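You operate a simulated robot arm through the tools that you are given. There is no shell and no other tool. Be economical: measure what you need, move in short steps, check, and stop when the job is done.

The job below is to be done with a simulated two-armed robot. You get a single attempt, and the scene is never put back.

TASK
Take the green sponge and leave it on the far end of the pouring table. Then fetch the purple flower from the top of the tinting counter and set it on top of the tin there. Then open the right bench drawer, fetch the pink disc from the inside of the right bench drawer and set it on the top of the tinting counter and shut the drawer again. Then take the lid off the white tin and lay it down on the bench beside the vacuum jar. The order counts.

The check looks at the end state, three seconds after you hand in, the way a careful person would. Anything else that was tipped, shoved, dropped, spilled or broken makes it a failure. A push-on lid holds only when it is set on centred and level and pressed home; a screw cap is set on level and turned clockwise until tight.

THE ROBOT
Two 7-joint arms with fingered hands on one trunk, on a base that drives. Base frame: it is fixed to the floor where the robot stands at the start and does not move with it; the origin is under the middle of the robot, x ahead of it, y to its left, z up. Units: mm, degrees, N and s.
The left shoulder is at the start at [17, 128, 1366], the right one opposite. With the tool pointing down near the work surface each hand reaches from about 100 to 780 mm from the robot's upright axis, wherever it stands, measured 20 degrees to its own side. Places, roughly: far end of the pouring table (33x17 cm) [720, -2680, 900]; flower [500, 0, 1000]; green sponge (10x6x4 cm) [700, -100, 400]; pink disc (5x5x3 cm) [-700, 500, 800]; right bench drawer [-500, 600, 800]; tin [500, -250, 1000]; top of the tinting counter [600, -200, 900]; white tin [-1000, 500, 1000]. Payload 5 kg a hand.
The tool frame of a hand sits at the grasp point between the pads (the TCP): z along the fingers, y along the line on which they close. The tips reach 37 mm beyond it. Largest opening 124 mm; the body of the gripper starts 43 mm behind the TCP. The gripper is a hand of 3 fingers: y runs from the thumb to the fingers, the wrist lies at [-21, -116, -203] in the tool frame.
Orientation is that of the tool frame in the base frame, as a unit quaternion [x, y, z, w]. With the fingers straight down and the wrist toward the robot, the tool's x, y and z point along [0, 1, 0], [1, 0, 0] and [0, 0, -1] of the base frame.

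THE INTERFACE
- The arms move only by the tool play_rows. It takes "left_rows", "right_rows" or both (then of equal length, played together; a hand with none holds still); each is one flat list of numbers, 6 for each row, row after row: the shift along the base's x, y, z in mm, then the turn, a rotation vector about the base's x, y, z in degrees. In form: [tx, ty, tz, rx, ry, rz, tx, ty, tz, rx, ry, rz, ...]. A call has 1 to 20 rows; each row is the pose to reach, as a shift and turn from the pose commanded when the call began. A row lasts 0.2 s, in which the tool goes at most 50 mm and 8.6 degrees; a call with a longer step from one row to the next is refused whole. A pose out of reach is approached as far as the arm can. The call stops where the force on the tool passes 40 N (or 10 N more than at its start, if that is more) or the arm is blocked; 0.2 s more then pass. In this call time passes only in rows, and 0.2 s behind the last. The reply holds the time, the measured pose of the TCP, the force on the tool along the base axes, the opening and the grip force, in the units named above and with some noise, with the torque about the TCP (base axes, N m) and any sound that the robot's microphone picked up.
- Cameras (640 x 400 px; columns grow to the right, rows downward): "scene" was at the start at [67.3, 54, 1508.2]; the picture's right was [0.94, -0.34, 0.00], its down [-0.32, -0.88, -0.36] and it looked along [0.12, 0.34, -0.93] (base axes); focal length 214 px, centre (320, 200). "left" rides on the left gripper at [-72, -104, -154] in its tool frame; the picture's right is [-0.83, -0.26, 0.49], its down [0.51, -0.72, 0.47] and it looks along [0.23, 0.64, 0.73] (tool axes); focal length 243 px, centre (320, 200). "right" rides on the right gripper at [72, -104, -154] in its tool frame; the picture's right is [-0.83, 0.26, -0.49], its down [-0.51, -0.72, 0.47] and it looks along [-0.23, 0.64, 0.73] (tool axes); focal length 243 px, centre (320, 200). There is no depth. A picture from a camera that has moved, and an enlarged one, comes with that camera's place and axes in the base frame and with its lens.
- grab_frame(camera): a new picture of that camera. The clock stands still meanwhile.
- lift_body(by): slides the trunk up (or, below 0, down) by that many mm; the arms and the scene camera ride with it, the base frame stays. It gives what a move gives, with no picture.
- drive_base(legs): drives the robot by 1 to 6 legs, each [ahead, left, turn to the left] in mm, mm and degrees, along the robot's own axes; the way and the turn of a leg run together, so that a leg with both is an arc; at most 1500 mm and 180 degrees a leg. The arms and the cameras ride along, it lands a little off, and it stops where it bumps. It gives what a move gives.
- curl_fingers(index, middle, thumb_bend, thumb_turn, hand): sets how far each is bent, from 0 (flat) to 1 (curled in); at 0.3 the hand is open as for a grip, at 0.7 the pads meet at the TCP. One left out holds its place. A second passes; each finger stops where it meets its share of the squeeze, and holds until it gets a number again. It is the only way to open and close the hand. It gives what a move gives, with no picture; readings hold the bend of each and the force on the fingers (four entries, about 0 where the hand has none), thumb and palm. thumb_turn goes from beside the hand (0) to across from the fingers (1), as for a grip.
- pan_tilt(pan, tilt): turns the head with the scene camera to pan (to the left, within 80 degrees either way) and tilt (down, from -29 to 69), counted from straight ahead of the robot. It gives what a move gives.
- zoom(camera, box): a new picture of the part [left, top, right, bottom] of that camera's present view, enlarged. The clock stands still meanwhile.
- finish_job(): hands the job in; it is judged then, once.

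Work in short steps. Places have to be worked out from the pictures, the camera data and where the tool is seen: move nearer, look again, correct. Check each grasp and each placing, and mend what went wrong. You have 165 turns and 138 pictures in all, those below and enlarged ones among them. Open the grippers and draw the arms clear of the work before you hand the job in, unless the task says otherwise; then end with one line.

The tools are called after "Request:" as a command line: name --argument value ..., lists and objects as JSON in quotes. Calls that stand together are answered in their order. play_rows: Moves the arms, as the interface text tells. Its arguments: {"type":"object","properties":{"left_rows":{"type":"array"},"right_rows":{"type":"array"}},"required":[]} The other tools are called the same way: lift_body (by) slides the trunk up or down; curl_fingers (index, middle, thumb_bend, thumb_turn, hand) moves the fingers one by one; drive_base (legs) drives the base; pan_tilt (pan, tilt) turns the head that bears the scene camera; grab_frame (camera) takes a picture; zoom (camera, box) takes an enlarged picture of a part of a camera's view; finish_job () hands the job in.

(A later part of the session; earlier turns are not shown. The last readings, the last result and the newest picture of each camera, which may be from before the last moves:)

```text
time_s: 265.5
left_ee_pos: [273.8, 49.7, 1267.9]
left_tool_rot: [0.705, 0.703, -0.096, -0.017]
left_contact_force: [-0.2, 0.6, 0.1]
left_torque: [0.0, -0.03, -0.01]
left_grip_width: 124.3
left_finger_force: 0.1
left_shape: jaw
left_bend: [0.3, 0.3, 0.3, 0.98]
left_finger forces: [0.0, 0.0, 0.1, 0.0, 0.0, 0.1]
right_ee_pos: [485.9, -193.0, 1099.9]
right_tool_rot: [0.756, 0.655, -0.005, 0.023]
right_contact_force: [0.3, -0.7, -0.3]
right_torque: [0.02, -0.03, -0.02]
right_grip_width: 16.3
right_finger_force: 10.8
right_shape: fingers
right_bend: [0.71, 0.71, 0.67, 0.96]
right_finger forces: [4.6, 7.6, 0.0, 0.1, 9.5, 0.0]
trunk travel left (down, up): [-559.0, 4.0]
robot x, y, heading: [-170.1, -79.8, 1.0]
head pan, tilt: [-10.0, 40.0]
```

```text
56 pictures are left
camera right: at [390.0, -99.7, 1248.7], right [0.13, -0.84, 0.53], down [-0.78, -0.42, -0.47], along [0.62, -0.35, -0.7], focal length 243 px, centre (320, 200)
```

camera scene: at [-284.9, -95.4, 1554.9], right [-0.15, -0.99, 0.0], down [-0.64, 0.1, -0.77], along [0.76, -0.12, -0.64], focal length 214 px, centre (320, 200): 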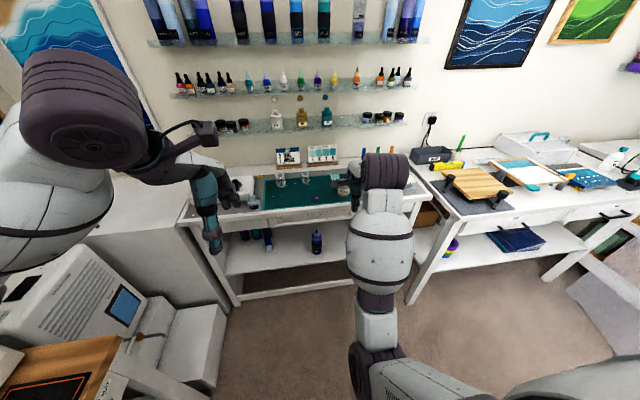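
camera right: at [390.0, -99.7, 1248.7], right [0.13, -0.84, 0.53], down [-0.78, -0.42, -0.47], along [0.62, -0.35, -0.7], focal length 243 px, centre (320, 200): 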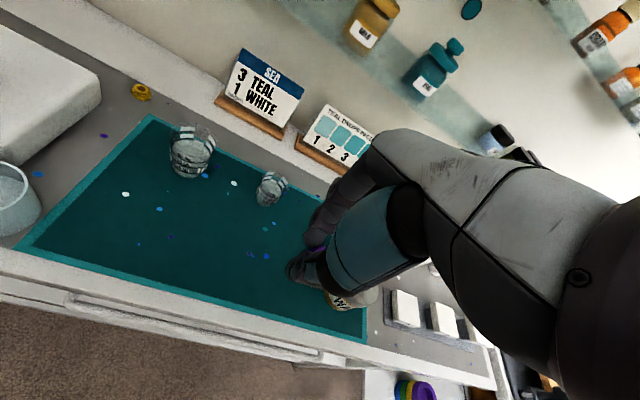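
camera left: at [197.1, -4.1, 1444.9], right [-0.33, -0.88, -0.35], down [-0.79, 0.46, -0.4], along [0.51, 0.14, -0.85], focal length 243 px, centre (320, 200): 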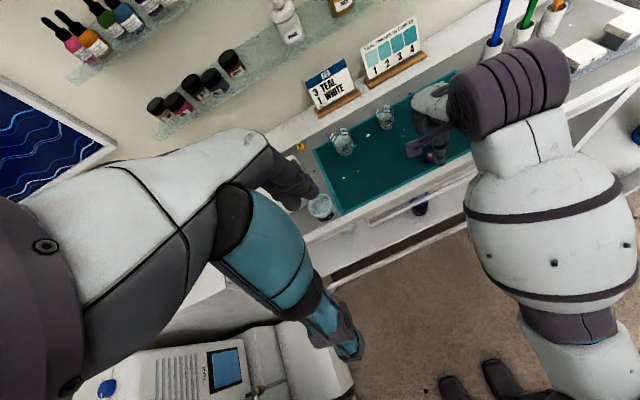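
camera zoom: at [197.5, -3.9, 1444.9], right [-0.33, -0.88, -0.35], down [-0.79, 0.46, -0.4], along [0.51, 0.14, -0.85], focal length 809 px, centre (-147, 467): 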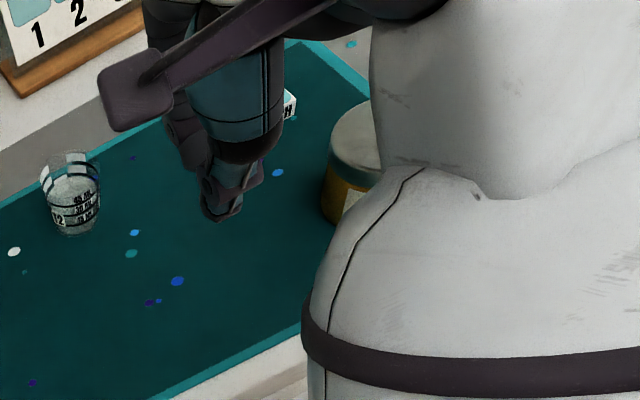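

The flower is gripped by its upper part between the tips. The tin's lid centre I judge at ≈[528,-332], top near z≈965. I drive a little forward/right and bring the hand over it.

Request:
drive_base --legs '[[60, -60, 0]]'

Request:
play_rows --right_rows '[-5, -25, 0, 0, 0, 0, -10, -50, 0, 0, 0, 0, -15, -75, 0, 0, 0, 0]'

Request:
grab_frame --camera "right"

```text
time_s: 266.7
left_ee_pos: [333.7, -8.7, 1270.2]
left_tool_rot: [0.705, 0.702, -0.096, -0.016]
left_contact_force: [-0.8, 0.4, -0.4]
left_torque: [-0.05, -0.01, 0.0]
left_grip_width: 124.3
left_finger_force: 0.0
left_shape: jaw
left_bend: [0.3, 0.3, 0.3, 0.98]
left_finger forces: [0.0, 0.1, 0.1, 0.0, 0.0, 0.1]
right_ee_pos: [544.9, -251.7, 1101.2]
right_tool_rot: [0.756, 0.654, -0.004, 0.025]
right_contact_force: [-0.1, -0.6, 0.2]
right_torque: [0.0, -0.04, 0.0]
right_grip_width: 16.8
right_finger_force: 11.0
right_shape: fingers
right_bend: [0.71, 0.71, 0.67, 0.96]
right_finger forces: [4.7, 7.5, 0.0, 0.1, 9.5, 0.0]
trunk travel left (down, up): [-559.0, 4.0]
robot x, y, heading: [-107.8, -141.2, 1.0]
head pan, tilt: [-10.0, 40.0]
```

```text
time_s: 267.5
left_ee_pos: [336.0, -11.2, 1268.4]
left_tool_rot: [0.705, 0.703, -0.097, -0.017]
left_contact_force: [0.1, -0.4, -0.7]
left_torque: [0.04, -0.01, 0.01]
left_grip_width: 124.0
left_finger_force: 0.0
left_shape: jaw
left_bend: [0.3, 0.3, 0.3, 0.98]
left_finger forces: [0.1, 0.0, 0.0, 0.0, 0.1, 0.0]
right_ee_pos: [532.9, -329.7, 1098.3]
right_tool_rot: [0.755, 0.655, -0.005, 0.023]
right_contact_force: [0.0, -0.1, -0.2]
right_torque: [0.02, 0.01, 0.03]
right_grip_width: 16.0
right_finger_force: 10.3
right_shape: fingers
right_bend: [0.71, 0.71, 0.67, 0.96]
right_finger forces: [4.6, 7.5, 0.0, 0.0, 9.4, 0.0]
trunk travel left (down, up): [-559.0, 4.0]
robot x, y, heading: [-112.1, -141.4, 0.8]
head pan, tilt: [-10.0, 40.0]
```

```text
55 pictures are left
camera right: at [437.0, -235.9, 1247.6], right [0.13, -0.84, 0.53], down [-0.78, -0.42, -0.47], along [0.62, -0.35, -0.7], focal length 243 px, centre (320, 200)
```

right: 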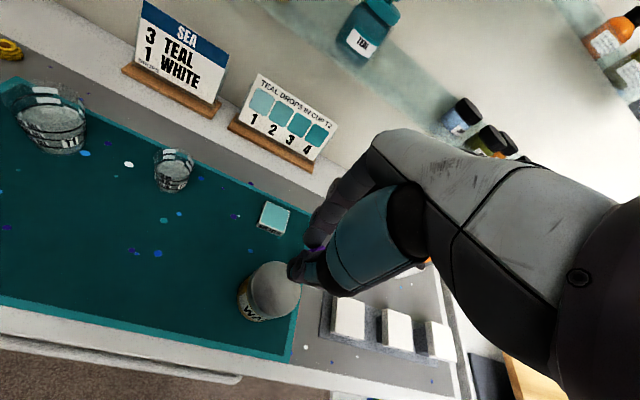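

The lid is seen centred at ≈[526,-336]. I adjust and lower to just above it.

Request:
play_rows --right_rows '[-6, -6, -20, 0, 0, 0, -6, -6, -50, 0, 0, 0, -6, -6, -75, 0, 0, 0, -6, -6, -93, 0, 0, 0]'

Request:
zoom --camera "right" --box '[220, 200, 380, 340]'

```text
time_s: 268.5
left_ee_pos: [335.7, -10.6, 1270.6]
left_tool_rot: [0.705, 0.703, -0.096, -0.016]
left_contact_force: [0.1, -0.9, 0.6]
left_torque: [0.0, 0.01, 0.02]
left_grip_width: 123.9
left_finger_force: 0.1
left_shape: jaw
left_bend: [0.3, 0.3, 0.3, 0.98]
left_finger forces: [0.0, 0.0, 0.1, 0.0, 0.1, 0.0]
right_ee_pos: [523.3, -334.0, 1006.0]
right_tool_rot: [0.756, 0.655, -0.005, 0.024]
right_contact_force: [0.0, 0.3, 0.1]
right_torque: [-0.01, 0.02, -0.01]
right_grip_width: 16.4
right_finger_force: 10.8
right_shape: fingers
right_bend: [0.71, 0.71, 0.67, 0.96]
right_finger forces: [4.5, 7.6, 0.1, 0.0, 9.3, 0.0]
trunk travel left (down, up): [-559.0, 4.0]
robot x, y, heading: [-109.4, -141.0, 0.8]
head pan, tilt: [-10.0, 40.0]
```

```text
2.86 times, centred on (300, 270) of right
camera zoom: at [429.3, -241.1, 1154.3], right [0.13, -0.84, 0.53], down [-0.78, -0.42, -0.47], along [0.62, -0.35, -0.7], focal length 693 px, centre (377, 0)
```

zoom: 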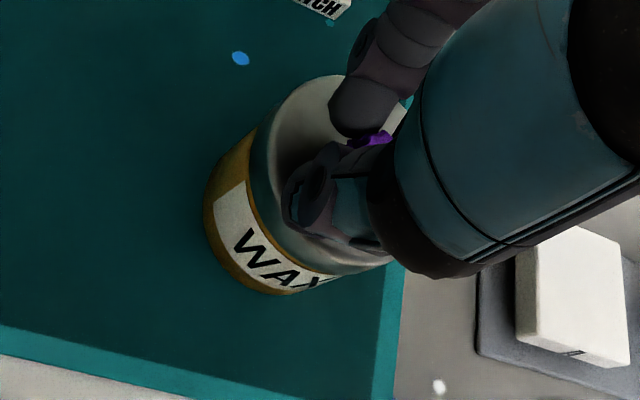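

Flower is above the lid's middle. I lower in small steps until contact.

Request:
play_rows --right_rows '[-2, 0, -4, 0, 0, 0, -3, 0, -8, 0, 0, 0, -3, 0, -11, 0, 0, 0, -3, 0, -14, 0, 0, 0]'

```text
time_s: 269.5
left_ee_pos: [335.3, -10.7, 1269.8]
left_tool_rot: [0.705, 0.702, -0.096, -0.017]
left_contact_force: [-1.0, 0.7, -0.4]
left_torque: [0.0, -0.02, 0.02]
left_grip_width: 123.7
left_finger_force: 0.0
left_shape: jaw
left_bend: [0.3, 0.3, 0.3, 0.98]
left_finger forces: [0.1, 0.0, 0.1, 0.0, 0.1, 0.1]
right_ee_pos: [521.7, -335.2, 994.3]
right_tool_rot: [0.756, 0.654, -0.004, 0.024]
right_contact_force: [0.2, 0.5, 1.3]
right_torque: [0.01, 0.05, -0.02]
right_grip_width: 16.2
right_finger_force: 10.9
right_shape: fingers
right_bend: [0.71, 0.71, 0.67, 0.96]
right_finger forces: [4.5, 7.9, 0.0, 0.0, 9.5, 0.0]
trunk travel left (down, up): [-559.0, 4.0]
robot x, y, heading: [-109.4, -138.5, 1.2]
head pan, tilt: [-10.0, 40.0]
```

Slight rise in force; a bit lower.

Request:
play_rows --right_rows '[0, 0, -2, 0, 0, 0, 0, 0, -4, 0, 0, 0]'

```text
time_s: 270.1
left_ee_pos: [335.9, -10.8, 1270.8]
left_tool_rot: [0.705, 0.703, -0.096, -0.015]
left_contact_force: [-0.9, -0.6, -0.5]
left_torque: [-0.02, 0.0, 0.04]
left_grip_width: 124.0
left_finger_force: 0.0
left_shape: jaw
left_bend: [0.3, 0.3, 0.3, 0.98]
left_finger forces: [0.1, 0.0, 0.0, 0.0, 0.0, 0.0]
right_ee_pos: [522.4, -332.7, 991.3]
right_tool_rot: [0.756, 0.654, -0.003, 0.024]
right_contact_force: [1.4, -0.3, 11.3]
right_torque: [0.07, -0.01, -0.01]
right_grip_width: 15.3
right_finger_force: 14.1
right_shape: fingers
right_bend: [0.71, 0.71, 0.67, 0.96]
right_finger forces: [9.1, 8.2, 0.0, 0.0, 10.9, 0.0]
trunk travel left (down, up): [-559.0, 4.0]
robot x, y, heading: [-109.9, -138.1, 1.2]
head pan, tilt: [-10.0, 40.0]
```

Contact. I ease 2 mm up, open slightly (so the tips don't push on the lid), and rise straight up.

Request:
play_rows --right_rows '[0, 0, 2, 0, 0, 0]'

Request:
curl_fingers --hand "right" --index 0.61 --middle 0.61 --thumb_bend 0.58

Request:
play_rows --right_rows '[0, 0, 10, 0, 0, 0, 0, 0, 25, 0, 0, 0, 0, 0, 50, 0, 0, 0, 0, 0, 90, 0, 0, 0, 0, 0, 130, 0, 0, 0]'

Request:
zoom --camera "right" --box '[220, 220, 380, 360]'

```text
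time_s: 270.5
left_ee_pos: [335.6, -11.3, 1269.5]
left_tool_rot: [0.705, 0.702, -0.097, -0.016]
left_contact_force: [0.0, -0.1, 0.5]
left_torque: [0.01, 0.01, -0.04]
left_grip_width: 124.1
left_finger_force: 0.1
left_shape: jaw
left_bend: [0.3, 0.3, 0.3, 0.98]
left_finger forces: [0.0, 0.0, 0.0, 0.0, 0.1, 0.0]
right_ee_pos: [521.9, -333.4, 991.7]
right_tool_rot: [0.756, 0.655, -0.004, 0.024]
right_contact_force: [1.2, 0.4, 10.4]
right_torque: [0.06, -0.01, 0.0]
right_grip_width: 15.3
right_finger_force: 13.9
right_shape: fingers
right_bend: [0.71, 0.71, 0.67, 0.96]
right_finger forces: [8.8, 8.3, 0.0, 0.0, 10.7, 0.0]
trunk travel left (down, up): [-559.0, 4.0]
robot x, y, heading: [-107.7, -140.5, 1.2]
head pan, tilt: [-10.0, 40.0]
```

```text
time_s: 271.5
left_ee_pos: [333.2, -9.0, 1270.4]
left_tool_rot: [0.704, 0.703, -0.096, -0.015]
left_contact_force: [0.0, 0.2, 0.7]
left_torque: [0.0, 0.02, 0.0]
left_grip_width: 124.0
left_finger_force: 0.1
left_shape: jaw
left_bend: [0.3, 0.3, 0.3, 0.98]
left_finger forces: [0.0, 0.0, 0.0, 0.0, 0.0, 0.0]
right_ee_pos: [520.3, -333.9, 993.1]
right_tool_rot: [0.755, 0.655, -0.004, 0.025]
right_contact_force: [-6.5, 1.6, 18.6]
right_torque: [0.15, -0.08, 0.01]
right_grip_width: 29.1
right_finger_force: 9.6
right_shape: fingers
right_bend: [0.68, 0.62, 0.57, 0.97]
right_finger forces: [15.1, 3.6, 0.1, 0.0, 0.1, 0.0]
trunk travel left (down, up): [-559.0, 4.0]
robot x, y, heading: [-110.5, -140.9, 0.8]
head pan, tilt: [-10.0, 40.0]
```

```text
time_s: 272.7
left_ee_pos: [335.3, -9.3, 1270.9]
left_tool_rot: [0.705, 0.702, -0.096, -0.016]
left_contact_force: [-0.2, 0.3, 0.4]
left_torque: [0.02, -0.01, -0.01]
left_grip_width: 123.7
left_finger_force: 0.1
left_shape: jaw
left_bend: [0.3, 0.3, 0.3, 0.98]
left_finger forces: [0.0, 0.0, 0.0, 0.0, 0.0, 0.0]
right_ee_pos: [522.6, -335.1, 1124.0]
right_tool_rot: [0.756, 0.654, -0.005, 0.024]
right_contact_force: [-0.7, 0.7, -0.1]
right_torque: [0.01, -0.03, -0.01]
right_grip_width: 39.2
right_finger_force: 0.1
right_shape: fingers
right_bend: [0.61, 0.61, 0.57, 0.97]
right_finger forces: [0.0, 0.0, 0.1, 0.1, 0.1, 0.1]
trunk travel left (down, up): [-559.0, 4.0]
robot x, y, heading: [-112.7, -139.0, 1.0]
head pan, tilt: [-10.0, 40.0]
```

```text
2.86 times, centred on (300, 290) of right
camera zoom: at [426.8, -241.1, 1271.4], right [0.13, -0.84, 0.53], down [-0.78, -0.42, -0.47], along [0.62, -0.35, -0.7], focal length 693 px, centre (377, -57)
```

zoom: 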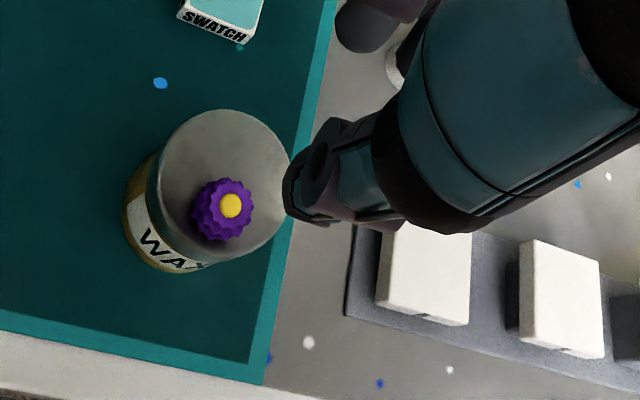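

The flower stands upright on the tin. Next is the bench with the drawers on the +y side. I back away from the counter, turn to face +y, and look.

Request:
drive_base --legs '[[-340, -200, 0], [0, 0, 90]]'

Request:
pan_tilt --pan 5 --tilt 30

Request:
grab_frame --camera "scene"

```text
time_s: 279.1
left_ee_pos: [-591.4, 95.4, 1268.8]
left_tool_rot: [-0.012, 0.995, -0.079, 0.058]
left_contact_force: [1.0, 0.4, -1.6]
left_torque: [0.0, -0.03, 0.0]
left_grip_width: 124.1
left_finger_force: 0.1
left_shape: jaw
left_bend: [0.3, 0.3, 0.3, 0.98]
left_finger forces: [0.0, 0.1, 0.1, 0.0, 0.0, 0.0]
right_ee_pos: [-271.2, 290.8, 1122.6]
right_tool_rot: [0.058, 0.998, 0.015, 0.021]
right_contact_force: [0.5, 1.0, 0.3]
right_torque: [-0.02, -0.02, 0.03]
right_grip_width: 39.5
right_finger_force: 0.0
right_shape: fingers
right_bend: [0.61, 0.61, 0.57, 0.97]
right_finger forces: [0.0, 0.0, 0.0, 0.0, 0.0, 0.0]
trunk travel left (down, up): [-559.0, 4.0]
robot x, y, heading: [-447.6, -345.1, 92.8]
head pan, tilt: [-10.0, 40.0]
```

```text
time_s: 279.9
left_ee_pos: [-590.6, 96.0, 1269.3]
left_tool_rot: [-0.012, 0.995, -0.078, 0.059]
left_contact_force: [0.2, -0.3, -0.2]
left_torque: [0.0, 0.0, -0.01]
left_grip_width: 124.1
left_finger_force: 0.1
left_shape: jaw
left_bend: [0.3, 0.3, 0.3, 0.98]
left_finger forces: [0.1, 0.0, 0.0, 0.1, 0.0, 0.1]
right_ee_pos: [-271.8, 291.1, 1122.3]
right_tool_rot: [0.058, 0.998, 0.013, 0.02]
right_contact_force: [-0.4, -0.5, 0.0]
right_torque: [0.0, -0.03, 0.03]
right_grip_width: 39.4
right_finger_force: 0.1
right_shape: fingers
right_bend: [0.61, 0.61, 0.57, 0.97]
right_finger forces: [0.1, 0.0, 0.0, 0.0, 0.0, 0.1]
trunk travel left (down, up): [-559.0, 4.0]
robot x, y, heading: [-447.2, -344.4, 92.7]
head pan, tilt: [5.0, 30.0]
```

```text
52 pictures are left
camera scene: at [-461.5, -222.6, 1570.3], right [0.99, 0.13, 0.0], down [0.07, -0.5, -0.87], along [-0.11, 0.86, -0.5], focal length 214 px, centre (320, 200)
```

scene: 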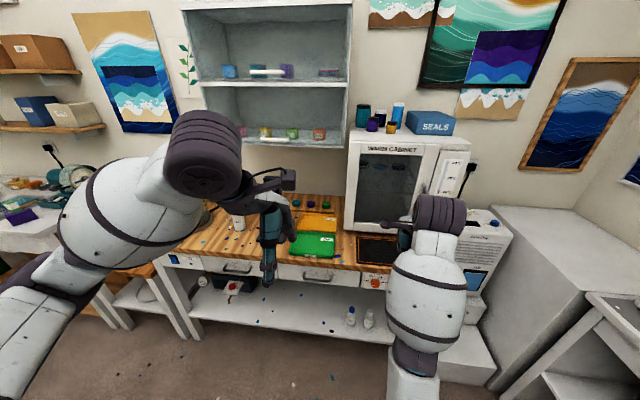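

The bench front is at y≈410; right drawer handle ≈[-550,395,818], white tin ≈[-982,586]. I sidestep left and look closer at the handle with the right hand's camera.

Request:
drive_base --legs '[[0, 260, -2.5]]'

Request:
play_rows --right_rows '[-5, -35, -20, 6, 0, 0, -10, -70, -50, 12, 0, 0, -15, -105, -80, 18, 0, 0, -20, -140, -110, 24, 0, 0, -20, -170, -140, 30, 0, 0, -20, -190, -170, 36, 0, 0, -20, -200, -200, 42, 0, 0]'

Request:
grab_frame --camera "right"

```text
time_s: 282.5
left_ee_pos: [-817.5, 95.0, 1269.9]
left_tool_rot: [0.002, 0.995, -0.08, 0.056]
left_contact_force: [-1.0, 0.4, 0.1]
left_torque: [-0.01, 0.0, -0.02]
left_grip_width: 123.8
left_finger_force: 0.1
left_shape: jaw
left_bend: [0.3, 0.3, 0.3, 0.98]
left_finger forces: [0.0, 0.0, 0.1, 0.0, 0.0, 0.0]
right_ee_pos: [-492.3, 280.5, 1123.6]
right_tool_rot: [0.073, 0.997, 0.013, 0.02]
right_contact_force: [-0.1, -0.7, 0.2]
right_torque: [0.02, -0.04, 0.01]
right_grip_width: 39.5
right_finger_force: 0.0
right_shape: fingers
right_bend: [0.61, 0.61, 0.57, 0.97]
right_finger forces: [0.1, 0.0, 0.0, 0.0, 0.0, 0.1]
trunk travel left (down, up): [-559.0, 4.0]
robot x, y, heading: [-686.9, -352.4, 90.9]
head pan, tilt: [5.0, 30.0]
stopped in leg 1: the robot was blocked; the commanded pose is now the measured one
```

```text
time_s: 283.6
left_ee_pos: [-816.3, 96.5, 1264.2]
left_tool_rot: [0.002, 0.995, -0.085, 0.057]
left_contact_force: [-0.1, 1.0, -1.4]
left_torque: [-0.04, -0.02, 0.03]
left_grip_width: 123.8
left_finger_force: 0.2
left_shape: jaw
left_bend: [0.3, 0.3, 0.3, 0.98]
left_finger forces: [0.0, 0.0, 0.0, 0.0, 0.0, 0.0]
right_ee_pos: [-509.3, 220.6, 1140.4]
right_tool_rot: [0.079, 0.936, 0.342, -0.01]
right_contact_force: [0.5, 0.2, -0.5]
right_torque: [0.03, 0.01, -0.03]
right_grip_width: 39.7
right_finger_force: 0.1
right_shape: fingers
right_bend: [0.61, 0.61, 0.57, 0.97]
right_finger forces: [0.0, 0.0, 0.0, 0.0, 0.0, 0.0]
trunk travel left (down, up): [-559.0, 4.0]
robot x, y, heading: [-685.9, -351.4, 90.9]
head pan, tilt: [5.0, 30.0]
stopped in row 5 (right hand): the arm was blocked; the commanded pose is now the measured one
```

```text
51 pictures are left
camera right: at [-602.3, 53.3, 1196.9], right [0.84, -0.24, 0.48], down [0.41, -0.31, -0.86], along [0.35, 0.92, -0.17], focal length 243 px, centre (320, 200)
```

right: 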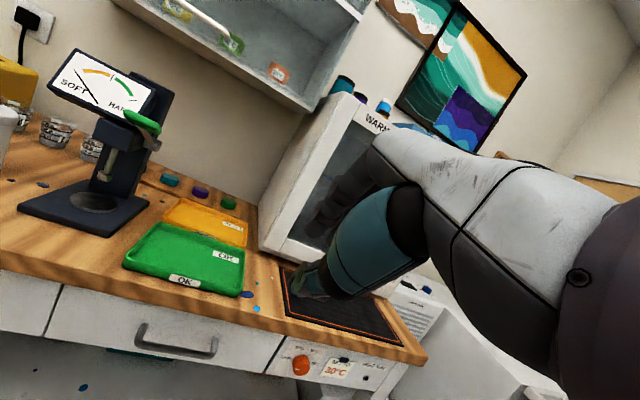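

Blocked a bit by something at the side, but the position serves. The handle is a U-bar about 110 mm long centred near [-562,397,826]. I orient the right hand fingers forward-down (≈60°), open it, and lower the trunk 120 mm in front of the drawer.

Request:
play_rows --right_rows '[-10, 15, -20, 4, 0, 2, -20, 30, -45, 8, 0, 4, -30, 45, -70, 12, 0, 6, -40, 60, -95, 16, 0, 8, -53, 75, -120, 20, 0, 9]'

Request:
curl_fingers --hand "right" --index 0.45 --middle 0.45 --thumb_bend 0.45

Request:
lift_body --by -120

Request:
grab_frame --camera "right"

```text
time_s: 284.8
left_ee_pos: [-815.7, 98.5, 1267.9]
left_tool_rot: [0.002, 0.995, -0.082, 0.057]
left_contact_force: [-0.4, 0.9, 0.3]
left_torque: [-0.04, -0.02, 0.01]
left_grip_width: 123.9
left_finger_force: 0.0
left_shape: jaw
left_bend: [0.3, 0.3, 0.3, 0.98]
left_finger forces: [0.0, 0.0, 0.1, 0.1, 0.0, 0.0]
right_ee_pos: [-552.2, 300.1, 1027.5]
right_tool_rot: [-0.011, 0.863, 0.504, -0.034]
right_contact_force: [-0.4, 0.0, -0.1]
right_torque: [0.06, 0.0, -0.01]
right_grip_width: 40.0
right_finger_force: 0.0
right_shape: fingers
right_bend: [0.61, 0.61, 0.57, 0.98]
right_finger forces: [0.0, 0.1, 0.0, 0.0, 0.0, 0.1]
trunk travel left (down, up): [-559.0, 4.0]
robot x, y, heading: [-682.6, -351.5, 91.0]
head pan, tilt: [5.0, 30.0]
```

```text
time_s: 285.8
left_ee_pos: [-815.2, 94.7, 1270.5]
left_tool_rot: [0.002, 0.995, -0.079, 0.056]
left_contact_force: [0.3, -1.1, -0.5]
left_torque: [0.0, -0.01, -0.02]
left_grip_width: 124.1
left_finger_force: 0.1
left_shape: jaw
left_bend: [0.3, 0.3, 0.3, 0.98]
left_finger forces: [0.0, 0.1, 0.0, 0.0, 0.0, 0.0]
right_ee_pos: [-550.2, 298.8, 1029.4]
right_tool_rot: [-0.011, 0.863, 0.505, -0.034]
right_contact_force: [0.3, 0.3, 0.0]
right_torque: [0.01, 0.02, 0.02]
right_grip_width: 82.7
right_finger_force: 0.0
right_shape: fingers
right_bend: [0.45, 0.45, 0.45, 0.98]
right_finger forces: [0.0, 0.1, 0.1, 0.0, 0.0, 0.0]
trunk travel left (down, up): [-559.0, 4.0]
robot x, y, heading: [-687.6, -351.6, 91.1]
head pan, tilt: [5.0, 30.0]
```

```text
time_s: 287.3
left_ee_pos: [-815.9, 102.4, 1041.7]
left_tool_rot: [-0.005, 0.979, -0.195, 0.059]
left_contact_force: [0.3, 0.2, -0.1]
left_torque: [0.01, -0.03, 0.03]
left_grip_width: 123.9
left_finger_force: 0.0
left_shape: jaw
left_bend: [0.3, 0.3, 0.3, 0.98]
left_finger forces: [0.0, 0.1, 0.1, 0.1, 0.0, 0.1]
right_ee_pos: [-555.9, 290.7, 898.9]
right_tool_rot: [-0.012, 0.866, 0.498, -0.038]
right_contact_force: [0.5, 0.6, 0.4]
right_torque: [0.0, 0.01, 0.01]
right_grip_width: 83.2
right_finger_force: 0.1
right_shape: fingers
right_bend: [0.45, 0.45, 0.45, 0.97]
right_finger forces: [0.0, 0.0, 0.0, 0.1, 0.0, 0.1]
trunk travel left (down, up): [-439.0, 124.0]
robot x, y, heading: [-689.7, -350.5, 90.8]
head pan, tilt: [5.0, 30.0]
```

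```text
50 pictures are left
camera right: at [-617.4, 102.0, 890.1], right [0.87, -0.25, 0.43], down [0.46, 0.07, -0.89], along [0.19, 0.97, 0.18], focal length 243 px, centre (320, 200)
```

right: 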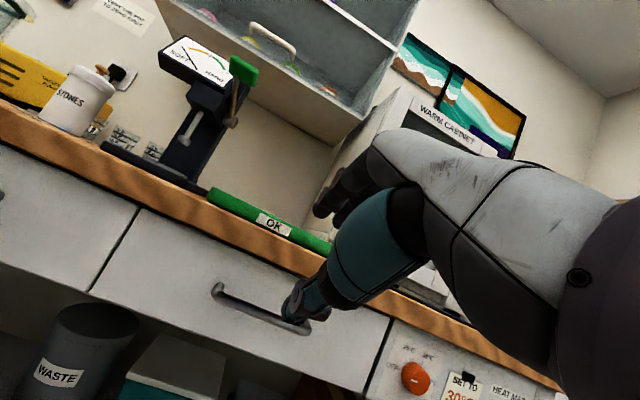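

Handle bar ≈[-565,~412,~798], horizontal. I bring the hand in front of it, fingers above and thumb below, still ~60 mm short.

Request:
play_rows --right_rows '[-3, 15, -20, 0, 0, 0, -6, 30, -40, 0, 0, 0, -8, 45, -60, 0, 0, 0, -9, 55, -75, 0, 0, 0]'

Request:
grab_frame --camera "right"

```text
time_s: 288.3
left_ee_pos: [-815.4, 102.6, 1044.6]
left_tool_rot: [-0.004, 0.979, -0.194, 0.058]
left_contact_force: [0.3, 0.3, 0.2]
left_torque: [0.01, -0.05, 0.03]
left_grip_width: 124.3
left_finger_force: 0.0
left_shape: jaw
left_bend: [0.3, 0.3, 0.3, 0.98]
left_finger forces: [0.1, 0.0, 0.1, 0.0, 0.0, 0.0]
right_ee_pos: [-573.6, 348.9, 830.4]
right_tool_rot: [0.003, 0.864, 0.501, -0.051]
right_contact_force: [-0.1, 1.2, -0.2]
right_torque: [-0.01, -0.01, -0.06]
right_grip_width: 83.3
right_finger_force: 0.2
right_shape: fingers
right_bend: [0.45, 0.45, 0.45, 0.97]
right_finger forces: [0.1, 0.1, 0.0, 0.1, 0.0, 0.0]
trunk travel left (down, up): [-439.0, 124.0]
robot x, y, heading: [-684.7, -348.6, 90.9]
head pan, tilt: [5.0, 30.0]
```

```text
49 pictures are left
camera right: at [-636.8, 161.0, 823.4], right [0.88, -0.26, 0.39], down [0.42, 0.07, -0.9], along [0.2, 0.96, 0.17], focal length 243 px, centre (320, 200)
```

right: 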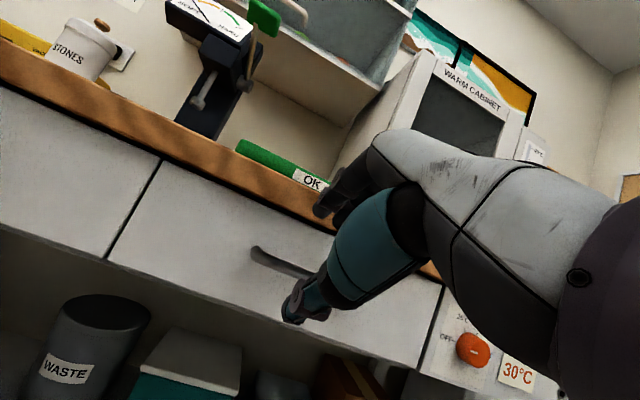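

Bar fixes at ≈[-567,426,793]. I narrow the opening to ~45 mm and advance along the fingers so that the bar comes between the tips.

Request:
curl_fingers --hand "right" --index 0.57 --middle 0.57 --thumb_bend 0.55

Request:
play_rows --right_rows '[2, 14, -6, 0, 0, 0, 4, 28, -12, 0, 0, 0, 5, 40, -18, 0, 0, 0, 5, 48, -22, 0, 0, 0, 5, 55, -25, 0, 0, 0]'

Request:
zoom --camera "right" --box '[200, 180, 400, 340]'

```text
time_s: 289.3
left_ee_pos: [-816.0, 103.4, 1044.7]
left_tool_rot: [-0.004, 0.979, -0.194, 0.058]
left_contact_force: [0.6, 0.2, 0.3]
left_torque: [-0.01, 0.0, -0.02]
left_grip_width: 124.1
left_finger_force: 0.0
left_shape: jaw
left_bend: [0.3, 0.3, 0.3, 0.98]
left_finger forces: [0.0, 0.1, 0.0, 0.1, 0.0, 0.0]
right_ee_pos: [-572.4, 347.0, 829.6]
right_tool_rot: [0.003, 0.865, 0.5, -0.05]
right_contact_force: [0.1, 0.0, 0.2]
right_torque: [-0.01, 0.02, -0.01]
right_grip_width: 51.4
right_finger_force: 0.0
right_shape: fingers
right_bend: [0.56, 0.56, 0.55, 0.97]
right_finger forces: [0.0, 0.1, 0.0, 0.1, 0.0, 0.0]
trunk travel left (down, up): [-439.0, 124.0]
robot x, y, heading: [-686.5, -349.6, 90.9]
head pan, tilt: [5.0, 30.0]
```

```text
time_s: 290.5
left_ee_pos: [-815.3, 99.0, 1045.7]
left_tool_rot: [-0.003, 0.979, -0.193, 0.058]
left_contact_force: [0.8, 0.4, 0.1]
left_torque: [-0.02, 0.01, -0.02]
left_grip_width: 123.9
left_finger_force: 0.1
left_shape: jaw
left_bend: [0.3, 0.3, 0.3, 0.98]
left_finger forces: [0.1, 0.0, 0.0, 0.1, 0.0, 0.0]
right_ee_pos: [-566.4, 396.1, 806.5]
right_tool_rot: [0.004, 0.864, 0.5, -0.05]
right_contact_force: [-0.3, -36.8, 2.3]
right_torque: [0.8, 0.09, -0.31]
right_grip_width: 42.5
right_finger_force: 18.6
right_shape: fingers
right_bend: [0.61, 0.61, 0.55, 0.97]
right_finger forces: [18.9, 17.7, 0.0, 0.0, 0.1, 0.0]
trunk travel left (down, up): [-439.0, 124.0]
robot x, y, heading: [-686.8, -352.0, 90.7]
head pan, tilt: [5.0, 30.0]
stopped in row 5 (right hand): the force on the tool passed its limit at 43 N (the readings are from after the stop); the commanded pose is now the measured one
```

```text
2.50 times, centred on (300, 260) of right
camera zoom: at [-630.1, 208.1, 799.3], right [0.88, -0.26, 0.39], down [0.42, 0.07, -0.9], along [0.2, 0.96, 0.17], focal length 606 px, centre (370, 50)
```

zoom: 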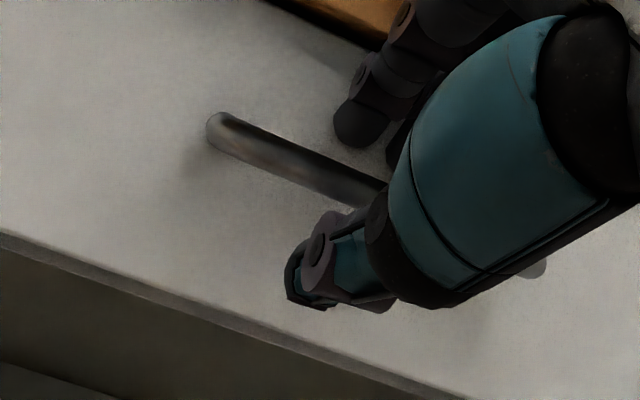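

The fingertips touch the drawer front above the bar, thumb is below it: the bar lies between. I close firmly.

Request:
curl_fingers --hand "right" --index 0.8 --middle 0.8 --thumb_bend 0.8

Request:
zoom --camera "right" --box '[200, 180, 400, 340]'

```text
time_s: 291.5
left_ee_pos: [-815.8, 103.5, 1043.3]
left_tool_rot: [-0.002, 0.979, -0.195, 0.058]
left_contact_force: [-0.2, 0.2, -0.4]
left_torque: [0.0, -0.01, 0.0]
left_grip_width: 123.8
left_finger_force: 0.1
left_shape: jaw
left_bend: [0.3, 0.3, 0.3, 0.98]
left_finger forces: [0.0, 0.0, 0.0, 0.0, 0.1, 0.0]
right_ee_pos: [-566.2, 401.1, 802.3]
right_tool_rot: [0.002, 0.866, 0.497, -0.051]
right_contact_force: [-0.4, 1.8, -18.1]
right_torque: [-0.02, -0.25, 0.18]
right_grip_width: 3.8
right_finger_force: 24.9
right_shape: fingers
right_bend: [0.79, 0.78, 0.7, 0.97]
right_finger forces: [10.6, 11.6, 0.0, 0.0, 28.1, 0.0]
trunk travel left (down, up): [-439.0, 124.0]
robot x, y, heading: [-684.8, -350.9, 90.4]
head pan, tilt: [5.0, 30.0]
```

```text
2.50 times, centred on (300, 260) of right
camera zoom: at [-629.9, 212.3, 796.2], right [0.88, -0.25, 0.4], down [0.42, 0.07, -0.9], along [0.2, 0.96, 0.17], focal length 606 px, centre (370, 50)
```

zoom: 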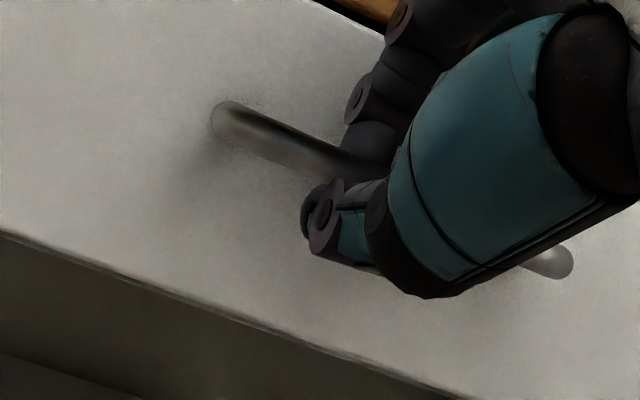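

Forces on all digits; the bar appears pinched. I pull by driving back 60 mm and check.

Request:
drive_base --legs '[[-60, 0, 0]]'

Request:
zoom --camera "right" --box '[120, 100, 440, 340]'

```text
time_s: 292.2
left_ee_pos: [-814.0, 102.4, 1043.9]
left_tool_rot: [-0.002, 0.979, -0.195, 0.057]
left_contact_force: [-0.9, -0.7, -0.1]
left_torque: [-0.02, 0.01, 0.03]
left_grip_width: 123.8
left_finger_force: 0.1
left_shape: jaw
left_bend: [0.3, 0.3, 0.3, 0.98]
left_finger forces: [0.0, 0.0, 0.0, 0.0, 0.0, 0.1]
right_ee_pos: [-565.5, 398.2, 800.9]
right_tool_rot: [0.004, 0.867, 0.496, -0.05]
right_contact_force: [-0.8, 0.6, -4.8]
right_torque: [0.01, -0.19, 0.24]
right_grip_width: 3.3
right_finger_force: 24.4
right_shape: fingers
right_bend: [0.79, 0.78, 0.71, 0.97]
right_finger forces: [12.5, 11.6, 0.0, 0.0, 25.4, 0.0]
trunk travel left (down, up): [-439.0, 124.0]
robot x, y, heading: [-687.5, -347.7, 90.6]
head pan, tilt: [5.0, 30.0]
stopped in leg 1: the robot was blocked; the commanded pose is now the measured one
```

```text
1.67 times, centred on (280, 220) of right
camera zoom: at [-629.8, 210.4, 795.7], right [0.88, -0.25, 0.4], down [0.42, 0.06, -0.9], along [0.2, 0.97, 0.16], focal length 404 px, centre (387, 167)
```

zoom: 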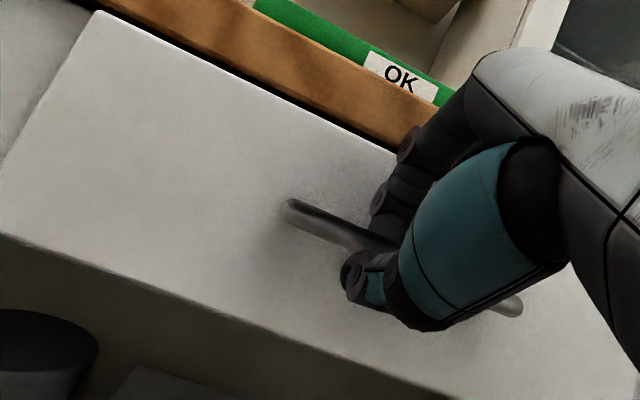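

The base itself is blocked behind (an island bench is there), so I pull with the arm instead.

Request:
play_rows --right_rows '[0, -10, 0, 0, 0, 0, 0, -20, 0, 0, 0, 0, 0, -35, 0, 0, 0, 0, 0, -50, 0, 0, 0, 0]'

Request:
zoom --camera "right" --box '[120, 100, 440, 340]'

```text
time_s: 293.2
left_ee_pos: [-813.5, 101.4, 1044.4]
left_tool_rot: [-0.002, 0.979, -0.195, 0.057]
left_contact_force: [0.5, 0.5, -0.3]
left_torque: [0.02, 0.0, -0.01]
left_grip_width: 123.8
left_finger_force: 0.1
left_shape: jaw
left_bend: [0.3, 0.3, 0.3, 0.98]
left_finger forces: [0.0, 0.0, 0.0, 0.1, 0.0, 0.0]
right_ee_pos: [-565.4, 346.9, 801.1]
right_tool_rot: [0.003, 0.866, 0.498, -0.051]
right_contact_force: [-2.2, -0.7, -7.6]
right_torque: [0.0, -0.2, 0.2]
right_grip_width: 3.3
right_finger_force: 24.3
right_shape: fingers
right_bend: [0.79, 0.78, 0.71, 0.97]
right_finger forces: [11.8, 10.6, 0.1, 0.0, 27.2, 0.0]
trunk travel left (down, up): [-439.0, 124.0]
robot x, y, heading: [-686.8, -347.6, 90.8]
head pan, tilt: [5.0, 30.0]
```

```text
1.67 times, centred on (280, 220) of right
camera zoom: at [-629.8, 159.3, 795.6], right [0.88, -0.25, 0.4], down [0.42, 0.06, -0.9], along [0.2, 0.96, 0.16], focal length 404 px, centre (387, 167)
```

zoom: 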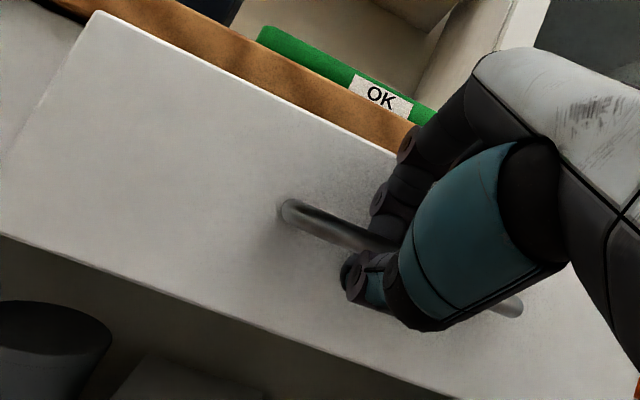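

The drawer follows (50 mm). I pull another 170 mm.

Request:
play_rows --right_rows '[0, -20, 0, 0, 0, 0, 0, -40, 0, 0, 0, 0, 0, -60, 0, 0, 0, 0, 0, -80, 0, 0, 0, 0, 0, -100, 0, 0, 0, 0, 0, -120, 0, 0, 0, 0, 0, -140, 0, 0, 0, 0, 0, -155, 0, 0, 0, 0, 0, -170, 0, 0, 0, 0]'

Request:
pan_tilt --pan -10 --tilt 55

Request:
grab_frame --camera "scene"

```text
time_s: 293.7
left_ee_pos: [-815.0, 103.8, 1044.4]
left_tool_rot: [-0.002, 0.979, -0.195, 0.057]
left_contact_force: [0.6, 0.4, -0.3]
left_torque: [-0.03, 0.0, -0.01]
left_grip_width: 124.0
left_finger_force: 0.0
left_shape: jaw
left_bend: [0.3, 0.3, 0.3, 0.98]
left_finger forces: [0.1, 0.0, 0.0, 0.0, 0.0, 0.0]
right_ee_pos: [-564.2, 332.7, 809.3]
right_tool_rot: [0.003, 0.864, 0.501, -0.048]
right_contact_force: [-2.4, 1.3, -14.3]
right_torque: [0.11, -0.38, 0.07]
right_grip_width: 10.3
right_finger_force: 29.0
right_shape: fingers
right_bend: [0.79, 0.8, 0.66, 0.96]
right_finger forces: [10.4, 10.5, 0.0, 0.1, 36.7, 0.0]
trunk travel left (down, up): [-439.0, 124.0]
robot x, y, heading: [-688.0, -354.6, 90.5]
head pan, tilt: [5.0, 30.0]
stopped in row 2 (right hand): the force on the tool passed its limit at 45 N (the readings are from after the stop); the commanded pose is now the measured one
```

```text
time_s: 294.6
left_ee_pos: [-814.5, 104.4, 1042.9]
left_tool_rot: [-0.003, 0.979, -0.195, 0.058]
left_contact_force: [0.2, 0.0, 0.3]
left_torque: [0.01, 0.0, -0.04]
left_grip_width: 124.0
left_finger_force: 0.1
left_shape: jaw
left_bend: [0.3, 0.3, 0.3, 0.98]
left_finger forces: [0.0, 0.0, 0.0, 0.0, 0.0, 0.0]
right_ee_pos: [-563.6, 332.1, 808.5]
right_tool_rot: [0.003, 0.863, 0.503, -0.048]
right_contact_force: [-6.9, -1.0, -26.6]
right_torque: [0.13, -0.36, 0.09]
right_grip_width: 10.7
right_finger_force: 29.6
right_shape: fingers
right_bend: [0.79, 0.8, 0.66, 0.96]
right_finger forces: [8.3, 8.3, 0.0, 0.1, 42.7, 0.0]
trunk travel left (down, up): [-439.0, 124.0]
robot x, y, heading: [-685.0, -354.5, 90.8]
head pan, tilt: [-10.0, 55.0]
```

```text
44 pictures are left
camera scene: at [-676.2, -142.4, 1388.9], right [0.99, -0.16, 0.0], down [-0.13, -0.81, -0.57], along [0.09, 0.57, -0.82], focal length 214 px, centre (320, 200)
```

scene: 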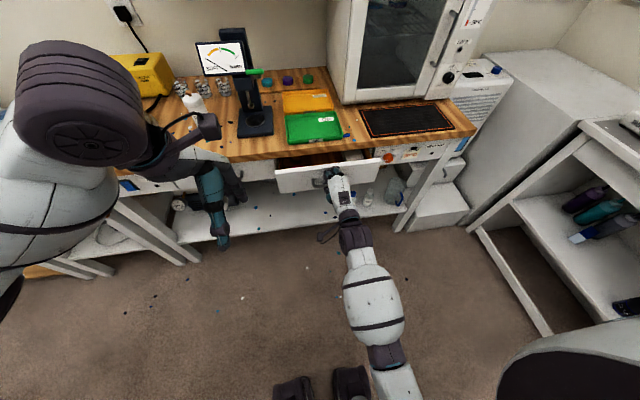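

The drawer is open ~70 mm; the hand has crept up so it strains on the bar. I bring it down to unload and continue pulling more slowly.

Request:
play_rows --right_rows '[0, 0, -4, 0, 0, 0, 0, 0, -8, 0, 0, 0]'

Request:
play_rows --right_rows '[0, -8, 0, 0, 0, 0, 0, -16, 0, 0, 0, 0, 0, -24, 0, 0, 0, 0, 0, -32, 0, 0, 0, 0, 0, -40, 0, 0, 0, 0, 0, -48, 0, 0, 0, 0, 0, -56, 0, 0, 0, 0, 0, -64, 0, 0, 0, 0, 0, -72, 0, 0, 0, 0, 0, -80, 0, 0, 0, 0]'

```text
time_s: 295.2
left_ee_pos: [-815.5, 101.4, 1046.6]
left_tool_rot: [-0.003, 0.979, -0.194, 0.058]
left_contact_force: [-0.3, -0.2, -0.4]
left_torque: [-0.02, 0.02, 0.01]
left_grip_width: 124.1
left_finger_force: 0.0
left_shape: jaw
left_bend: [0.3, 0.3, 0.3, 0.98]
left_finger forces: [0.0, 0.1, 0.1, 0.1, 0.1, 0.1]
right_ee_pos: [-564.0, 330.9, 807.1]
right_tool_rot: [0.004, 0.861, 0.506, -0.048]
right_contact_force: [-4.3, 0.6, -0.8]
right_torque: [0.13, -0.31, 0.1]
right_grip_width: 8.9
right_finger_force: 30.1
right_shape: fingers
right_bend: [0.8, 0.8, 0.67, 0.96]
right_finger forces: [12.9, 14.3, 0.1, 0.0, 32.9, 0.0]
trunk travel left (down, up): [-439.0, 124.0]
robot x, y, heading: [-685.3, -354.0, 90.8]
head pan, tilt: [-10.0, 55.0]
```

```text
time_s: 295.7
left_ee_pos: [-814.9, 102.5, 1045.1]
left_tool_rot: [-0.002, 0.979, -0.195, 0.057]
left_contact_force: [0.0, -0.1, -0.9]
left_torque: [0.03, -0.02, 0.02]
left_grip_width: 123.9
left_finger_force: 0.1
left_shape: jaw
left_bend: [0.3, 0.3, 0.3, 0.98]
left_finger forces: [0.0, 0.0, 0.1, 0.0, 0.1, 0.1]
right_ee_pos: [-562.7, 331.4, 809.9]
right_tool_rot: [0.002, 0.861, 0.506, -0.046]
right_contact_force: [-6.3, 1.8, -23.5]
right_torque: [0.11, -0.37, 0.06]
right_grip_width: 10.9
right_finger_force: 28.6
right_shape: fingers
right_bend: [0.79, 0.79, 0.66, 0.96]
right_finger forces: [8.6, 8.4, 0.0, 0.1, 40.5, 0.1]
trunk travel left (down, up): [-439.0, 124.0]
robot x, y, heading: [-690.2, -351.7, 90.8]
head pan, tilt: [-10.0, 55.0]
stopped in row 2 (right hand): the force on the tool passed its limit at 43 N (the readings are from after the stop); the commanded pose is now the measured one
```

The elbow seems to be stopped by my bent knee (trunk lowered), and the base by the island behind. I release the bar, raise the trunk a little and withdraw, then re-station more to the right where I can back up.

Request:
curl_fingers --hand "right" --index 0.35 --middle 0.35 --thumb_bend 0.35

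Request:
lift_body --by 25

Request:
play_rows --right_rows '[0, -15, 0, 0, 0, 0, 0, -30, 0, 0, 0, 0, 0, -45, 0, 0, 0, 0, 0, -60, 5, 0, 0, 0, 0, -75, 15, 0, 0, 0]'

```text
time_s: 296.7
left_ee_pos: [-814.6, 102.2, 1044.9]
left_tool_rot: [-0.002, 0.979, -0.194, 0.057]
left_contact_force: [-0.6, -0.1, 0.3]
left_torque: [0.01, -0.05, -0.01]
left_grip_width: 123.8
left_finger_force: 0.1
left_shape: jaw
left_bend: [0.3, 0.3, 0.3, 0.98]
left_finger forces: [0.0, 0.0, 0.1, 0.1, 0.1, 0.1]
right_ee_pos: [-563.0, 330.7, 814.5]
right_tool_rot: [0.003, 0.859, 0.51, -0.047]
right_contact_force: [-0.1, -1.0, -0.2]
right_torque: [0.01, -0.01, -0.02]
right_grip_width: 113.5
right_finger_force: 0.0
right_shape: fingers
right_bend: [0.35, 0.35, 0.35, 0.97]
right_finger forces: [0.0, 0.0, 0.1, 0.1, 0.1, 0.0]
trunk travel left (down, up): [-439.0, 124.0]
robot x, y, heading: [-684.2, -354.0, 90.9]
head pan, tilt: [-10.0, 55.0]
```

```text
time_s: 297.4
left_ee_pos: [-814.1, 102.3, 1068.9]
left_tool_rot: [-0.004, 0.979, -0.196, 0.059]
left_contact_force: [0.6, -0.4, 0.0]
left_torque: [-0.03, 0.0, 0.04]
left_grip_width: 124.2
left_finger_force: 0.1
left_shape: jaw
left_bend: [0.3, 0.3, 0.3, 0.98]
left_finger forces: [0.0, 0.0, 0.0, 0.0, 0.1, 0.1]
right_ee_pos: [-564.3, 330.0, 838.2]
right_tool_rot: [0.003, 0.86, 0.509, -0.047]
right_contact_force: [-0.8, -0.5, -0.6]
right_torque: [0.03, 0.0, -0.03]
right_grip_width: 113.3
right_finger_force: 0.1
right_shape: fingers
right_bend: [0.35, 0.35, 0.35, 0.97]
right_finger forces: [0.0, 0.1, 0.0, 0.0, 0.1, 0.0]
trunk travel left (down, up): [-464.0, 99.0]
robot x, y, heading: [-686.8, -349.4, 91.0]
head pan, tilt: [-10.0, 55.0]
```

```text
time_s: 298.7
left_ee_pos: [-813.9, 102.5, 1063.5]
left_tool_rot: [-0.004, 0.978, -0.198, 0.058]
left_contact_force: [0.3, 0.2, -0.6]
left_torque: [0.0, 0.01, 0.0]
left_grip_width: 123.9
left_finger_force: 0.1
left_shape: jaw
left_bend: [0.3, 0.3, 0.3, 0.98]
left_finger forces: [0.1, 0.1, 0.1, 0.0, 0.0, 0.0]
right_ee_pos: [-559.1, 312.0, 927.0]
right_tool_rot: [-0.003, 0.822, 0.568, -0.043]
right_contact_force: [-0.7, -0.1, 0.9]
right_torque: [-0.04, 0.03, -0.01]
right_grip_width: 113.9
right_finger_force: 0.0
right_shape: fingers
right_bend: [0.35, 0.35, 0.35, 0.97]
right_finger forces: [0.0, 0.1, 0.0, 0.0, 0.1, 0.0]
trunk travel left (down, up): [-464.0, 99.0]
robot x, y, heading: [-687.8, -350.1, 91.1]
head pan, tilt: [-10.0, 55.0]
stopped in row 5 (right hand): the arm was blocked; the commanded pose is now the measured one
```

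The hand is clear of the handle. I raise the trunk fully and sidestep right by 180 mm.

Request:
lift_body --by 95

Request:
drive_base --legs '[[0, -170, 0]]'

Request:
grab_frame --camera "scene"

```text
time_s: 300.0
left_ee_pos: [-815.3, 102.2, 1164.8]
left_tool_rot: [-0.003, 0.979, -0.195, 0.058]
left_contact_force: [0.2, 0.1, -0.3]
left_torque: [-0.01, -0.01, -0.02]
left_grip_width: 124.1
left_finger_force: 0.1
left_shape: jaw
left_bend: [0.3, 0.3, 0.3, 0.98]
left_finger forces: [0.1, 0.0, 0.1, 0.0, 0.0, 0.0]
right_ee_pos: [-549.4, 319.4, 1037.7]
right_tool_rot: [-0.015, 0.816, 0.577, -0.029]
right_contact_force: [0.4, 0.6, -1.0]
right_torque: [0.02, -0.04, 0.02]
right_grip_width: 113.7
right_finger_force: 0.1
right_shape: fingers
right_bend: [0.35, 0.35, 0.35, 0.97]
right_finger forces: [0.1, 0.0, 0.1, 0.0, 0.0, 0.0]
trunk travel left (down, up): [-559.0, 4.0]
robot x, y, heading: [-685.9, -351.4, 90.7]
head pan, tilt: [-10.0, 55.0]
```

```text
time_s: 302.2
left_ee_pos: [-644.4, 103.5, 1165.8]
left_tool_rot: [-0.006, 0.979, -0.194, 0.059]
left_contact_force: [-0.6, 0.5, -0.2]
left_torque: [0.02, -0.05, 0.03]
left_grip_width: 123.9
left_finger_force: 0.1
left_shape: jaw
left_bend: [0.3, 0.3, 0.3, 0.98]
left_finger forces: [0.1, 0.0, 0.0, 0.0, 0.1, 0.1]
right_ee_pos: [-379.6, 320.3, 1034.9]
right_tool_rot: [-0.018, 0.817, 0.576, -0.03]
right_contact_force: [0.1, -0.4, -0.1]
right_torque: [0.02, 0.0, 0.0]
right_grip_width: 113.9
right_finger_force: 0.0
right_shape: fingers
right_bend: [0.35, 0.35, 0.35, 0.97]
right_finger forces: [0.0, 0.0, 0.1, 0.0, 0.0, 0.0]
trunk travel left (down, up): [-559.0, 4.0]
robot x, y, heading: [-512.3, -347.1, 90.9]
head pan, tilt: [-10.0, 55.0]
```

```text
43 pictures are left
camera scene: at [-502.6, -242.3, 1534.3], right [0.99, -0.16, 0.0], down [-0.13, -0.81, -0.57], along [0.09, 0.57, -0.82], focal length 214 px, centre (320, 200)
```

scene: 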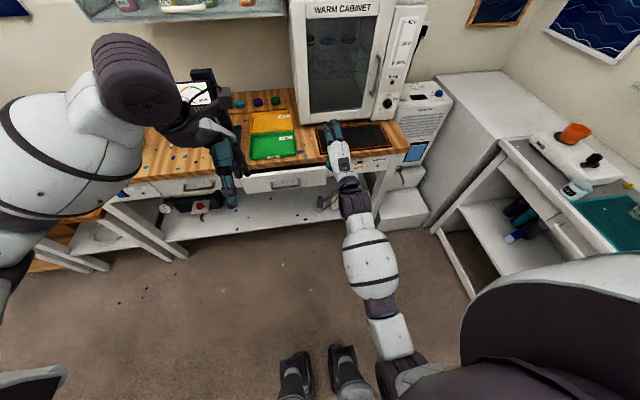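

The drawer stands open ~65 mm with its front panel top exposed (bench top is really z≈860, edge y≈450). Easier: pinch the front panel's top edge with the left hand pointing straight down and back the base up. I narrow the left hand and bring it above the panel.

Request:
curl_fingers --hand "left" --index 0.5 --middle 0.5 --thumb_bend 0.5

Request:
play_rows --left_rows '[6, 35, -20, 3, 1, 0, 12, 70, -45, 6, 2, 0, 18, 105, -70, 9, 3, 0, 25, 140, -95, 12, 4, 0, 32, 175, -120, 15, 5, 0, 40, 210, -145, 18, 6, 0, 47, 245, -170, 22, 7, 0, 54, 275, -195, 22, 7, 0, 54, 286, -215, 22, 7, 0]'

Request:
grab_frame --camera "left"

```text
time_s: 303.2
left_ee_pos: [-643.4, 104.0, 1165.6]
left_tool_rot: [-0.005, 0.979, -0.194, 0.057]
left_contact_force: [0.0, 0.5, 0.9]
left_torque: [0.01, 0.0, -0.01]
left_grip_width: 68.6
left_finger_force: 0.2
left_shape: fingers
left_bend: [0.5, 0.5, 0.5, 0.98]
left_finger forces: [0.1, 0.0, 0.0, 0.0, 0.0, 0.1]
right_ee_pos: [-378.5, 320.6, 1036.0]
right_tool_rot: [-0.019, 0.816, 0.576, -0.029]
right_contact_force: [0.2, -0.2, -0.5]
right_torque: [0.0, 0.01, -0.02]
right_grip_width: 113.5
right_finger_force: 0.2
right_shape: fingers
right_bend: [0.35, 0.35, 0.35, 0.97]
right_finger forces: [0.1, 0.0, 0.1, 0.1, 0.0, 0.0]
trunk travel left (down, up): [-559.0, 4.0]
robot x, y, heading: [-510.6, -350.6, 91.2]
head pan, tilt: [-10.0, 55.0]
```

```text
time_s: 305.2
left_ee_pos: [-590.4, 391.1, 947.9]
left_tool_rot: [-0.007, 1.0, -0.003, -0.001]
left_contact_force: [0.1, -1.0, 0.3]
left_torque: [-0.03, -0.01, 0.02]
left_grip_width: 68.1
left_finger_force: 0.1
left_shape: fingers
left_bend: [0.5, 0.5, 0.5, 0.98]
left_finger forces: [0.1, 0.0, 0.0, 0.1, 0.0, 0.0]
right_ee_pos: [-378.9, 320.7, 1035.5]
right_tool_rot: [-0.018, 0.816, 0.577, -0.029]
right_contact_force: [-0.1, 0.8, 0.2]
right_torque: [-0.02, 0.0, -0.02]
right_grip_width: 114.0
right_finger_force: 0.1
right_shape: fingers
right_bend: [0.35, 0.35, 0.35, 0.97]
right_finger forces: [0.0, 0.0, 0.0, 0.0, 0.1, 0.0]
trunk travel left (down, up): [-559.0, 4.0]
robot x, y, heading: [-510.4, -346.8, 91.0]
head pan, tilt: [-10.0, 55.0]
```

```text
42 pictures are left
camera left: at [-515.4, 289.4, 1103.4], right [0.83, -0.26, -0.49], down [-0.5, -0.73, -0.47], along [-0.24, 0.63, -0.74], focal length 243 px, centre (320, 200)
```

left: 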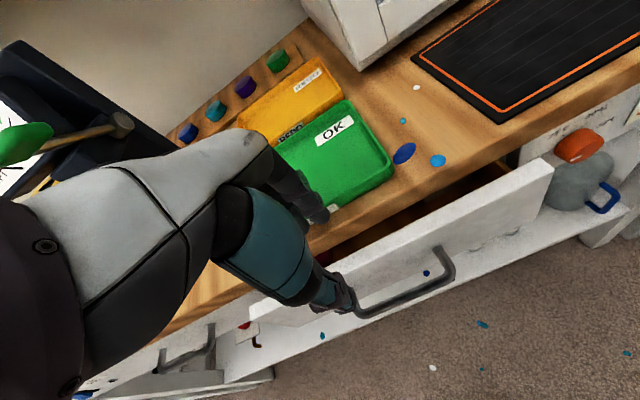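

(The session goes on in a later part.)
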